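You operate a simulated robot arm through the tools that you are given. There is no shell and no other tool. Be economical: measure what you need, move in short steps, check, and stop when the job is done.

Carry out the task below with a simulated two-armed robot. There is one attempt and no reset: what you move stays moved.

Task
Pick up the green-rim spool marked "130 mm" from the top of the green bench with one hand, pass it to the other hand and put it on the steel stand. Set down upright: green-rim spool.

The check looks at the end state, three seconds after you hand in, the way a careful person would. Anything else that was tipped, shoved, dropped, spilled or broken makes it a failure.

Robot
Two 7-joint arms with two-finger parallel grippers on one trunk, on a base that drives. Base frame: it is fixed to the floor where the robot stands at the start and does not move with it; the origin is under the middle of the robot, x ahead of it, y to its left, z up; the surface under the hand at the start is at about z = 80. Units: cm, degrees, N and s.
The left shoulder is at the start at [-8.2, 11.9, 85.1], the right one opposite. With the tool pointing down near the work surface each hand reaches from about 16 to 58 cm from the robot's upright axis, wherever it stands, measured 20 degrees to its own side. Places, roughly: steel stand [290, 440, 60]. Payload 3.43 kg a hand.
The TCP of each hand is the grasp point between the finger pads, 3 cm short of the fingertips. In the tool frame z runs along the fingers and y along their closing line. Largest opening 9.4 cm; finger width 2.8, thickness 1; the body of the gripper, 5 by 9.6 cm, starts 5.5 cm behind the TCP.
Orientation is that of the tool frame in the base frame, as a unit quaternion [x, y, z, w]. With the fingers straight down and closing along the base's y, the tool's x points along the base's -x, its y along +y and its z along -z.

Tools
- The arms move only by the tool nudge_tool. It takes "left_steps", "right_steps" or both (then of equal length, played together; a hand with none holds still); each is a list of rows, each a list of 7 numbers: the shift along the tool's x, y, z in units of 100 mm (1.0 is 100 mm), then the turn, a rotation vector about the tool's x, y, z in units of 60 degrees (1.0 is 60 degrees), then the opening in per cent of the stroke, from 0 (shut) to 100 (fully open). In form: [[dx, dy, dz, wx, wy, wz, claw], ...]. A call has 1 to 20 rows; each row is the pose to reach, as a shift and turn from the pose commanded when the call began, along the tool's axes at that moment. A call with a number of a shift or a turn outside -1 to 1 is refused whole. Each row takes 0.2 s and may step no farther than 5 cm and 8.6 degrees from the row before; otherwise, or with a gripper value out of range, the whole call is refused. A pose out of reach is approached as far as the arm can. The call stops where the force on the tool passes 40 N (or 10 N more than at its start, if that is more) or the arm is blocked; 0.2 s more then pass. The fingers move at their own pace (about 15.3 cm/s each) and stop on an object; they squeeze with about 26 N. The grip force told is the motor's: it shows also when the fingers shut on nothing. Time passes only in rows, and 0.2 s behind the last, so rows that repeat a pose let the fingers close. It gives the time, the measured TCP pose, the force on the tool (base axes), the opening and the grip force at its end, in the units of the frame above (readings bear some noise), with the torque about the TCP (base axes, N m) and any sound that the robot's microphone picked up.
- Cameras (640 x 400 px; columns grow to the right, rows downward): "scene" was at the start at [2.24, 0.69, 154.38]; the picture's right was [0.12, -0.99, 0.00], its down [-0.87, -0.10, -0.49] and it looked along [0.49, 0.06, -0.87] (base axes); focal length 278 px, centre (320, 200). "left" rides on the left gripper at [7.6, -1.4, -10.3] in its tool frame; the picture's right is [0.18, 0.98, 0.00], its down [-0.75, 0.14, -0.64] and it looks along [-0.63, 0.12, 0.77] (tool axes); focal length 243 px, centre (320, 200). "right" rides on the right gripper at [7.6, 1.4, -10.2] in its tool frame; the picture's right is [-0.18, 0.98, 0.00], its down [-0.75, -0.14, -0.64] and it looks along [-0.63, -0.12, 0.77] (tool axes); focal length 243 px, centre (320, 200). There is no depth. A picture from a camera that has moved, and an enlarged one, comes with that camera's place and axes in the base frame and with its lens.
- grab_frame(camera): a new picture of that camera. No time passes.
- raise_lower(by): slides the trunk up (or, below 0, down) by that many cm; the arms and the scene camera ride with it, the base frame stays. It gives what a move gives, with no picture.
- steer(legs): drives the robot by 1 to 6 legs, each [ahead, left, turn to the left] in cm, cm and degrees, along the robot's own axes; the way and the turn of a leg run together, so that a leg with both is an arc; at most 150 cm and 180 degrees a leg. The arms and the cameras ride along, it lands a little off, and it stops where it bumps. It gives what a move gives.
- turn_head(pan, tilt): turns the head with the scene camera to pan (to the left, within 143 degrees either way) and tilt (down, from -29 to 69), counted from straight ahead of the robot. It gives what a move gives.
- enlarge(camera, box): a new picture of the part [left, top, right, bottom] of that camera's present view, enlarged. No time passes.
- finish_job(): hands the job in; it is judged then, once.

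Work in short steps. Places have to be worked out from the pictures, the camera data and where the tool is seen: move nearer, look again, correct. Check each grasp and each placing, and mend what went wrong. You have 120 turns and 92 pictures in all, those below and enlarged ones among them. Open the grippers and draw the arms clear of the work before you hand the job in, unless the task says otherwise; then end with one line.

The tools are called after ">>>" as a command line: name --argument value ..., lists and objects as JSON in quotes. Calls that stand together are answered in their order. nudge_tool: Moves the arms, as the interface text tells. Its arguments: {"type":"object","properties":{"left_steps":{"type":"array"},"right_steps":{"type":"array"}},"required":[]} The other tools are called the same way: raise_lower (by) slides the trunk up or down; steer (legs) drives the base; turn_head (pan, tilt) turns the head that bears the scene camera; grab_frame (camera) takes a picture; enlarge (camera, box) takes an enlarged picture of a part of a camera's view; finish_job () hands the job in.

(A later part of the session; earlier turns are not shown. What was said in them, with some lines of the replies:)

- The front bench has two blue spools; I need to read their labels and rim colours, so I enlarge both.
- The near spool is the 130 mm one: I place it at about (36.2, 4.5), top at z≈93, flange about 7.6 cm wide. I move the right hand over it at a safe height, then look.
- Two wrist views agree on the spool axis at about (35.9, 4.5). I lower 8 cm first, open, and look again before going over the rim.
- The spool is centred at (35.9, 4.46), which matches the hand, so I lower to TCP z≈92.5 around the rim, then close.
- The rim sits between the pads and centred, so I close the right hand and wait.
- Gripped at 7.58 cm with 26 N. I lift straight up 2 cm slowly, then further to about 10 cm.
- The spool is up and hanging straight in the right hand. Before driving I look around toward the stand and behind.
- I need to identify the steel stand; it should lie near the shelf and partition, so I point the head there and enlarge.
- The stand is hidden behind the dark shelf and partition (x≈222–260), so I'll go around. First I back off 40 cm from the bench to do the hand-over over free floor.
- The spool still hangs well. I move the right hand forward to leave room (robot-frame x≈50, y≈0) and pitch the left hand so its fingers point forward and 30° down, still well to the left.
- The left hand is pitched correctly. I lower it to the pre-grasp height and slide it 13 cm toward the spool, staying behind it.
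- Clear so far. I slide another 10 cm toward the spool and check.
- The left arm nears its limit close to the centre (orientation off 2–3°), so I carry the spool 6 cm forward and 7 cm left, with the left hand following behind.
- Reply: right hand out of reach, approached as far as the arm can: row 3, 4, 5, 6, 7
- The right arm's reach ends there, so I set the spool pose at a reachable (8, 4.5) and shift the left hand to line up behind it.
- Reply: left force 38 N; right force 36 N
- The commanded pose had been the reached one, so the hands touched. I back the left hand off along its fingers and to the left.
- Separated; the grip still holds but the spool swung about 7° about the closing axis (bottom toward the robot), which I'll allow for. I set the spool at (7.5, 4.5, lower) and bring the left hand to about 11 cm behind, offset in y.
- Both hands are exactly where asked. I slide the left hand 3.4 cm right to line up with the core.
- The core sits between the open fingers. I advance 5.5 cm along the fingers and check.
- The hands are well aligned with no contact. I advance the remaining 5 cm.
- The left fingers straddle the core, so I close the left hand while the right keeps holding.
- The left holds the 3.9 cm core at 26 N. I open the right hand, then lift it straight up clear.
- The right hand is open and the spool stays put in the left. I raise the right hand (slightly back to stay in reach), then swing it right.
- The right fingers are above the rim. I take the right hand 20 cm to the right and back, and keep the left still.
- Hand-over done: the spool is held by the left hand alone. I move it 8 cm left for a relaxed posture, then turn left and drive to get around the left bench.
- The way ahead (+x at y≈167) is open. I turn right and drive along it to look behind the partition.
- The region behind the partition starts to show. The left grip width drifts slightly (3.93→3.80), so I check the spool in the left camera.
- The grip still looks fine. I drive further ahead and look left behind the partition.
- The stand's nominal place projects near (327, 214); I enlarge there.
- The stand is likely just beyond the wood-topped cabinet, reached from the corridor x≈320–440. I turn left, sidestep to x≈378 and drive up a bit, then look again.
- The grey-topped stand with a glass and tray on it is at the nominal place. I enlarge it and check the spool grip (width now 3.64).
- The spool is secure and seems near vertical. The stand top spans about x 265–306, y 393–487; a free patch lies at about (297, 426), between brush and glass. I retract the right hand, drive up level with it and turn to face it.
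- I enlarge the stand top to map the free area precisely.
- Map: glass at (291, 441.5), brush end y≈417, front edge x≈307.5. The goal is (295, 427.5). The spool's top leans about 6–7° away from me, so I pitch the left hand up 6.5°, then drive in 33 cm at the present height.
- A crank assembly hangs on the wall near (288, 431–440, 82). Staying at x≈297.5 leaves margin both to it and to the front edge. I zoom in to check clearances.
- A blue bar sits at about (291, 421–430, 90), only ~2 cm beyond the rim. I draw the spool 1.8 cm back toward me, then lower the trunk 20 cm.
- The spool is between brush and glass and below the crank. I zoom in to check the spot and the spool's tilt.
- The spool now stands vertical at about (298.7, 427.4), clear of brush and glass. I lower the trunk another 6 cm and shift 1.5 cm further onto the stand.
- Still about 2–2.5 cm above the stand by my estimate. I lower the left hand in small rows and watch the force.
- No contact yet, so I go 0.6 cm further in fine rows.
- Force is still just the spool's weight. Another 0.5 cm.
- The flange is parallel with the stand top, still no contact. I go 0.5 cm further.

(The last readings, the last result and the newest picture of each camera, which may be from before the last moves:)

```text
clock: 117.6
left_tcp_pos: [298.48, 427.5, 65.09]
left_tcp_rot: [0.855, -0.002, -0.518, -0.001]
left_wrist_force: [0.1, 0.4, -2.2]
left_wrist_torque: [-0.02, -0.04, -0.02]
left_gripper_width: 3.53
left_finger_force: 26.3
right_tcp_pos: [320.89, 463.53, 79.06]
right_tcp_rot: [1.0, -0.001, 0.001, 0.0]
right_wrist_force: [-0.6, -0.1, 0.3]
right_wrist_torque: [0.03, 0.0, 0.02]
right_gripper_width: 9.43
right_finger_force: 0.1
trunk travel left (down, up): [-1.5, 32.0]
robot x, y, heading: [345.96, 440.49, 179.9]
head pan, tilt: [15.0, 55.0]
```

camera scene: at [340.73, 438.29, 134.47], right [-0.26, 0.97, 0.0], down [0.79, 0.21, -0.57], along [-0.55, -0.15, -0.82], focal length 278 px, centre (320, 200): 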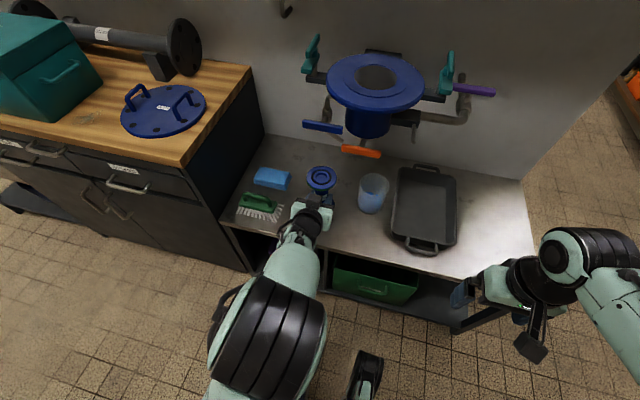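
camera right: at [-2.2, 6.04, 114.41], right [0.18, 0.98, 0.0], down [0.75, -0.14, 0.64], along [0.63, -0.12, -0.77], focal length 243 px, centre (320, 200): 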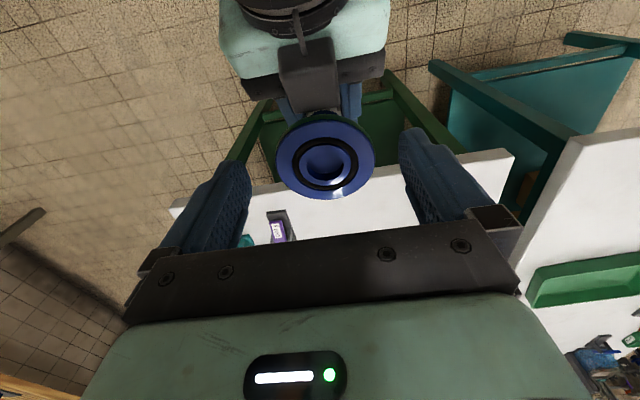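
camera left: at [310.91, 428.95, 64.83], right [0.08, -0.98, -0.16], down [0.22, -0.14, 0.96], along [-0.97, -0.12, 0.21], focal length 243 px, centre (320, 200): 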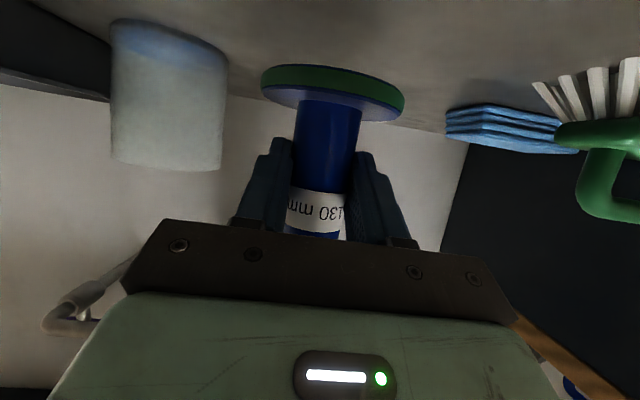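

Still only weight; another 0.5 cm.

>>> nudge_tool --left_steps '[[0.015, 0, 0.008, 0, 0, 0, 0], [0.03, 0, 0.015, 0, 0, 0, 0], [0.044, 0, 0.023, 0, 0, 0, 0], [0.044, 0, 0.023, 0, 0, 0, 0]]'

>>> enlarge --camera "left" --box '[60, 0, 540, 220]'

```text
clock: 118.6
left_tcp_pos: [298.3, 427.62, 64.64]
left_tcp_rot: [0.855, -0.001, -0.519, -0.001]
left_wrist_force: [-0.4, -0.1, -2.1]
left_wrist_torque: [-0.09, -0.02, 0.0]
left_gripper_width: 3.54
left_finger_force: 26.5
right_tcp_pos: [321.03, 463.61, 79.13]
right_tcp_rot: [1.0, 0.0, 0.0, 0.0]
right_wrist_force: [0.1, 0.0, -0.5]
right_wrist_torque: [0.0, 0.0, -0.03]
right_gripper_width: 9.41
right_finger_force: 0.0
trunk travel left (down, up): [-1.5, 32.0]
robot x, y, heading: [345.93, 440.21, 179.9]
head pan, tilt: [15.0, 55.0]
```

```text
1.33 times, centred on (300, 110) of left
camera zoom: at [310.92, 428.95, 62.72], right [0.08, -0.98, -0.16], down [0.22, -0.14, 0.96], along [-0.97, -0.12, 0.21], focal length 324 px, centre (347, 320)
```

zoom: 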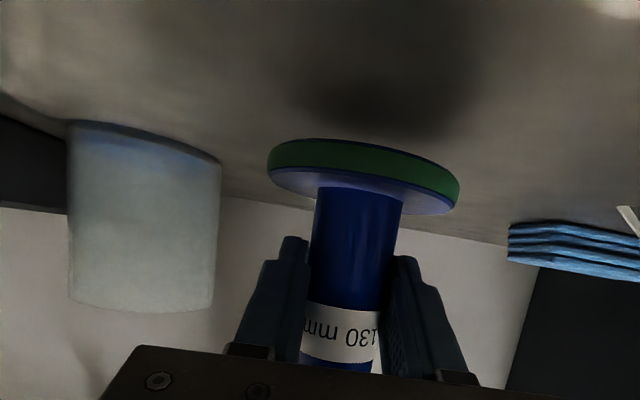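

By the view the spool's base is at about z≈59–60 and the top seems slightly lower. I continue in fine steps.

>>> nudge_tool --left_steps '[[0.015, 0, 0.008, 0, 0, 0, 0], [0.03, 0, 0.015, 0, 0, 0, 0], [0.044, 0, 0.023, 0, 0, 0, 0], [0.044, 0, 0.023, 0, 0, 0, 0]]'

>>> enlarge --camera "scene" --box '[220, 120, 420, 250]'

```text
clock: 119.6
left_tcp_pos: [298.35, 427.55, 64.2]
left_tcp_rot: [0.855, 0.0, -0.519, 0.0]
left_wrist_force: [-0.3, 0.3, -1.3]
left_wrist_torque: [-0.05, -0.04, 0.04]
left_gripper_width: 3.54
left_finger_force: 25.9
right_tcp_pos: [320.94, 463.7, 79.09]
right_tcp_rot: [1.0, -0.001, 0.0, 0.0]
right_wrist_force: [-0.1, 0.5, 0.3]
right_wrist_torque: [0.0, -0.03, 0.0]
right_gripper_width: 9.39
right_finger_force: 0.0
trunk travel left (down, up): [-1.5, 32.0]
robot x, y, heading: [345.78, 440.17, 179.8]
head pan, tilt: [15.0, 55.0]
```

```text
3.08 times, centred on (320, 185) of scene
camera zoom: at [338.89, 438.29, 128.41], right [-0.26, 0.97, 0.0], down [0.79, 0.21, -0.57], along [-0.55, -0.15, -0.82], focal length 854 px, centre (320, 246)
```

zoom: 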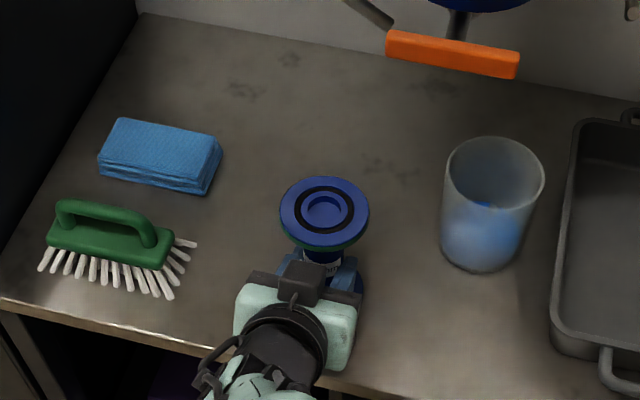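

No contact yet; I continue 0.5 cm.

>>> nudge_tool --left_steps '[[0.015, 0, 0.008, 0, 0, 0, 0], [0.03, 0, 0.015, 0, 0, 0, 0], [0.044, 0, 0.023, 0, 0, 0, 0], [0.044, 0, 0.023, 0, 0, 0, 0]]'

>>> enlarge --camera "left" --box '[200, 20, 480, 200]'

```text
clock: 120.6
left_tcp_pos: [298.31, 427.61, 63.64]
left_tcp_rot: [0.855, 0.0, -0.519, 0.0]
left_wrist_force: [-0.5, 0.4, -2.6]
left_wrist_torque: [0.03, -0.02, 0.06]
left_gripper_width: 3.52
left_finger_force: 25.9
right_tcp_pos: [320.98, 463.64, 79.02]
right_tcp_rot: [1.0, 0.0, 0.0, 0.001]
right_wrist_force: [-0.3, 0.4, -0.3]
right_wrist_torque: [0.02, 0.06, -0.05]
right_gripper_width: 9.43
right_finger_force: 0.0
trunk travel left (down, up): [-1.5, 32.0]
robot x, y, heading: [346.04, 440.18, 179.7]
head pan, tilt: [15.0, 55.0]
```

```text
2.22 times, centred on (340, 110) of left
camera zoom: at [310.89, 428.99, 61.72], right [0.08, -0.98, -0.16], down [0.22, -0.14, 0.96], along [-0.97, -0.12, 0.21], focal length 539 px, centre (276, 400)
```

zoom: 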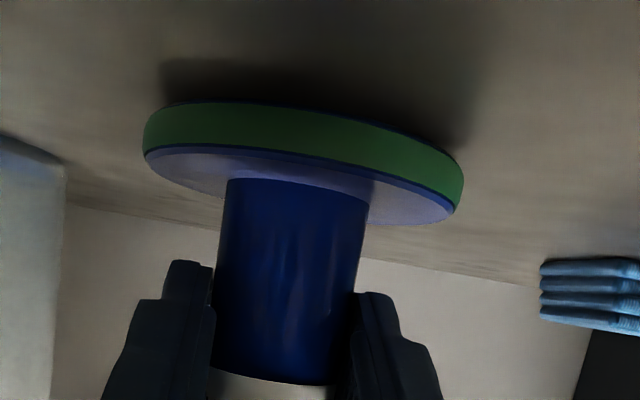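

The contact shadow is closing in under the rim. I go 0.4 cm more.

>>> nudge_tool --left_steps '[[0.012, 0, 0.006, 0, 0, 0, 0], [0.024, 0, 0.012, 0, 0, 0, 0], [0.036, 0, 0.018, 0, 0, 0, 0], [0.036, 0, 0.018, 0, 0, 0, 0]]'

>>> enlarge --camera "left" --box '[200, 20, 480, 200]'

```text
clock: 121.6
left_tcp_pos: [298.45, 427.53, 63.3]
left_tcp_rot: [0.855, 0.0, -0.518, 0.0]
left_wrist_force: [0.3, -0.7, -2.0]
left_wrist_torque: [-0.02, 0.0, -0.03]
left_gripper_width: 3.52
left_finger_force: 26.3
right_tcp_pos: [320.96, 463.59, 79.09]
right_tcp_rot: [1.0, -0.001, 0.0, 0.0]
right_wrist_force: [-0.5, -0.9, 0.0]
right_wrist_torque: [0.03, 0.03, -0.01]
right_gripper_width: 9.38
right_finger_force: 0.1
trunk travel left (down, up): [-1.5, 32.0]
robot x, y, heading: [345.94, 440.16, 179.9]
head pan, tilt: [15.0, 55.0]
```

```text
2.22 times, centred on (340, 110) of left
camera zoom: at [310.94, 428.94, 61.32], right [0.08, -0.98, -0.16], down [0.22, -0.14, 0.96], along [-0.97, -0.12, 0.21], focal length 539 px, centre (276, 400)
```

zoom: 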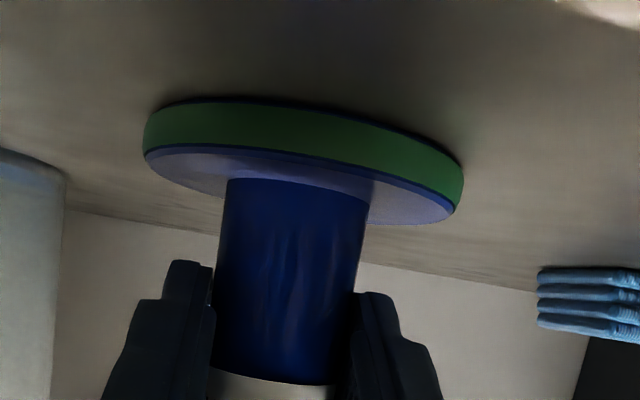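

Nearly touching now. I lower another 0.25 cm in 1 mm rows.

>>> nudge_tool --left_steps '[[0.009, 0, 0.0046, 0, 0, 0, 0], [0.016, 0, 0.008, 0, 0, 0, 0], [0.022, 0, 0.0115, 0, 0, 0, 0], [0.022, 0, 0.0115, 0, 0, 0, 0]]'

```text
clock: 122.6
left_tcp_pos: [298.34, 427.6, 63.15]
left_tcp_rot: [0.854, -0.001, -0.521, -0.001]
left_wrist_force: [3.1, -0.4, 19.0]
left_wrist_torque: [-0.36, -0.08, 0.06]
left_gripper_width: 3.52
left_finger_force: 26.6
right_tcp_pos: [321.08, 463.65, 79.12]
right_tcp_rot: [1.0, 0.0, -0.001, 0.0]
right_wrist_force: [0.0, -0.6, -0.2]
right_wrist_torque: [0.05, -0.03, -0.06]
right_gripper_width: 9.42
right_finger_force: 0.1
trunk travel left (down, up): [-1.5, 32.0]
robot x, y, heading: [346.32, 440.29, 180.1]
head pan, tilt: [15.0, 55.0]
```

Contact: 19 N upward. I ease up 1 mm and open the fingers moderately.

>>> nudge_tool --left_steps '[[-0.009, 0, -0.0046, 0, 0, 0, 0], [-0.009, 0, -0.0046, 0, 0, 0, 0], [-0.009, 0, -0.0046, 0, 0, 0, 48], [-0.009, 0, -0.0046, 0, 0, 0, 58], [-0.009, 0, -0.0046, 0, 0, 0, 58]]'

>>> grab_frame --camera "left"

>>> enlarge --camera "scene" --box '[220, 120, 420, 250]'

```text
clock: 123.8
left_tcp_pos: [298.45, 427.54, 63.17]
left_tcp_rot: [0.855, -0.001, -0.518, -0.001]
left_wrist_force: [-0.6, 0.0, 0.0]
left_wrist_torque: [-0.02, -0.02, -0.02]
left_gripper_width: 5.44
left_finger_force: 0.1
right_tcp_pos: [320.97, 463.52, 79.09]
right_tcp_rot: [1.0, -0.001, 0.0, 0.0]
right_wrist_force: [0.3, -0.1, -0.1]
right_wrist_torque: [-0.01, 0.02, 0.01]
right_gripper_width: 9.38
right_finger_force: 0.1
trunk travel left (down, up): [-1.5, 32.0]
robot x, y, heading: [345.68, 440.21, 179.8]
head pan, tilt: [15.0, 55.0]
```

```text
22 pictures are left
camera left: at [310.96, 428.94, 61.18], right [0.08, -0.98, -0.16], down [0.22, -0.14, 0.96], along [-0.97, -0.12, 0.21], focal length 243 px, centre (320, 200)
```

left: 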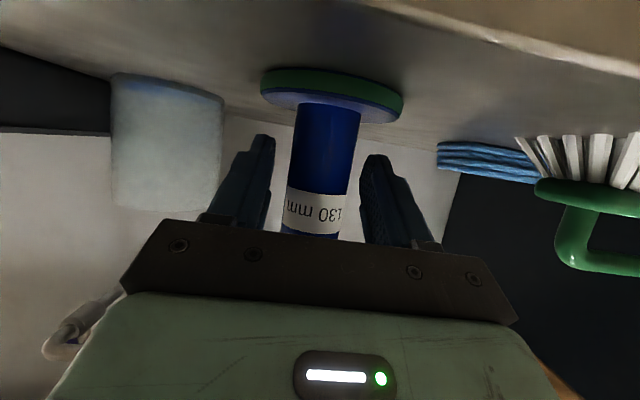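

```text
3.08 times, centred on (320, 185) of scene
camera zoom: at [338.9, 438.3, 128.41], right [-0.26, 0.97, 0.0], down [0.79, 0.21, -0.57], along [-0.55, -0.15, -0.82], focal length 854 px, centre (320, 246)
```

zoom: 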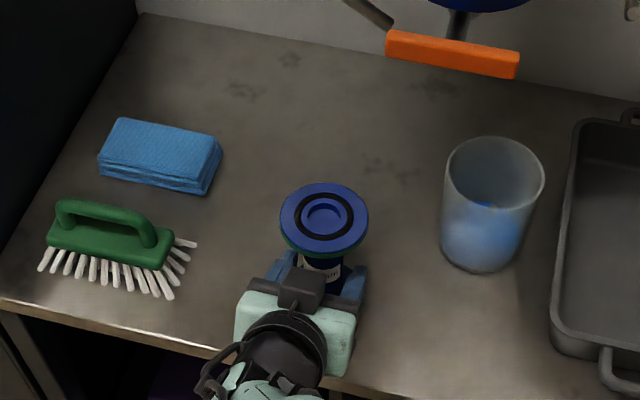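

Released; the spool stands by itself. I withdraw the left hand horizontally backwards 10 cm.

>>> nudge_tool --left_steps '[[0.046, 0, -0.089, 0, 0, 0, 58], [0.092, 0, -0.177, 0, 0, 0, 58], [0.185, 0, -0.355, 0, 0, 0, 58], [0.277, 0, -0.532, 0, 0, 0, 58], [0.37, 0, -0.71, 0, 0, 0, 58], [0.462, 0, -0.887, 0, 0, 0, 58]]'

>>> enlarge --camera "scene" --box '[220, 120, 420, 250]'

>>> grab_frame --camera "left"

```text
clock: 125.2
left_tcp_pos: [308.43, 427.53, 63.09]
left_tcp_rot: [0.854, -0.001, -0.52, -0.001]
left_wrist_force: [0.1, -0.4, 0.1]
left_wrist_torque: [0.0, 0.01, -0.02]
left_gripper_width: 5.43
left_finger_force: 0.0
right_tcp_pos: [321.03, 463.65, 79.12]
right_tcp_rot: [1.0, -0.001, 0.001, 0.0]
right_wrist_force: [0.0, -2.0, -0.4]
right_wrist_torque: [0.0, -0.02, -0.02]
right_gripper_width: 9.4
right_finger_force: 0.0
trunk travel left (down, up): [-1.5, 32.0]
robot x, y, heading: [346.02, 440.42, 180.0]
head pan, tilt: [15.0, 55.0]
```

```text
3.08 times, centred on (320, 185) of scene
camera zoom: at [338.91, 438.3, 128.41], right [-0.26, 0.97, 0.0], down [0.79, 0.21, -0.57], along [-0.55, -0.15, -0.82], focal length 854 px, centre (320, 246)
```

zoom: 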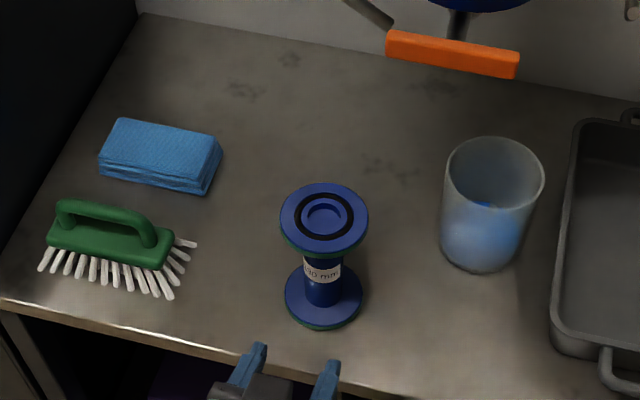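

```text
19 pictures are left
camera left: at [320.98, 428.99, 61.19], right [0.08, -0.98, -0.16], down [0.22, -0.14, 0.96], along [-0.97, -0.12, 0.21], focal length 243 px, centre (320, 200)
```

left: 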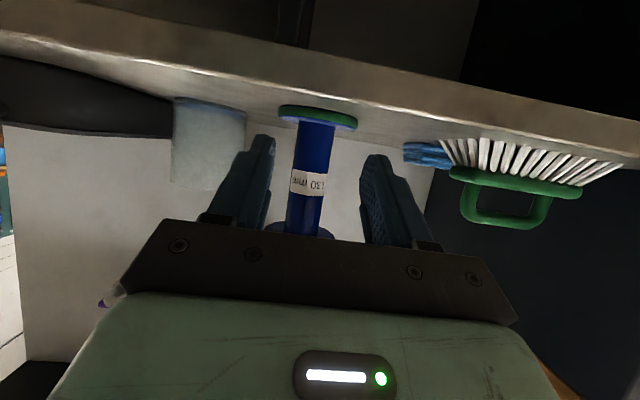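

The spool stands upright on the stand and everything around it is untouched. I back the robot straight off 20 cm, then open the left hand fully and take a last look.

>>> steer --legs '[[-20, 0, 0]]'

>>> nudge_tool --left_steps '[[0, 0, 0, 0, 0, 0, 100], [0, 0, 0, 0, 0, 0, 100], [0, 0, 0, 0, 0, 0, 100]]'

>>> grab_frame --camera "scene"

```text
clock: 126.8
left_tcp_pos: [328.23, 427.45, 63.06]
left_tcp_rot: [0.855, 0.001, -0.519, 0.0]
left_wrist_force: [0.3, -0.1, 0.4]
left_wrist_torque: [0.0, 0.0, 0.06]
left_gripper_width: 5.45
left_finger_force: 0.0
right_tcp_pos: [340.86, 463.49, 79.13]
right_tcp_rot: [1.0, -0.001, 0.001, 0.0]
right_wrist_force: [0.1, 0.2, -0.2]
right_wrist_torque: [0.02, 0.0, 0.01]
right_gripper_width: 9.4
right_finger_force: 0.1
trunk travel left (down, up): [-1.5, 32.0]
robot x, y, heading: [365.74, 440.32, 179.9]
head pan, tilt: [15.0, 55.0]
```

```text
clock: 127.6
left_tcp_pos: [328.14, 427.54, 63.15]
left_tcp_rot: [0.855, -0.001, -0.519, -0.001]
left_wrist_force: [0.2, -0.5, -0.4]
left_wrist_torque: [0.05, 0.0, 0.01]
left_gripper_width: 9.37
left_finger_force: 0.3
right_tcp_pos: [340.84, 463.54, 79.07]
right_tcp_rot: [1.0, -0.001, 0.0, -0.001]
right_wrist_force: [-0.9, -0.1, -0.2]
right_wrist_torque: [-0.04, 0.01, 0.01]
right_gripper_width: 9.4
right_finger_force: 0.1
trunk travel left (down, up): [-1.5, 32.0]
robot x, y, heading: [366.37, 440.1, 180.0]
head pan, tilt: [15.0, 55.0]
```

```text
18 pictures are left
camera scene: at [358.8, 438.27, 128.41], right [-0.26, 0.97, 0.0], down [0.79, 0.21, -0.57], along [-0.55, -0.15, -0.82], focal length 278 px, centre (320, 200)
```

scene: 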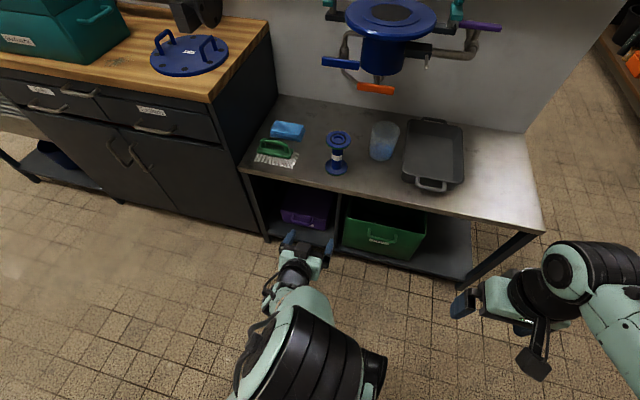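

The spool is upright on the steel stand, both grippers are open and clear, and nothing else has moved. I hand in.

>>> finish_job

```text
The job is handed in.
```

The green-rim spool marked "130 mm" was picked up with the right hand, passed to the left, and now stands upright on the steel stand, and the last picture shows nothing else moved or tipped there.
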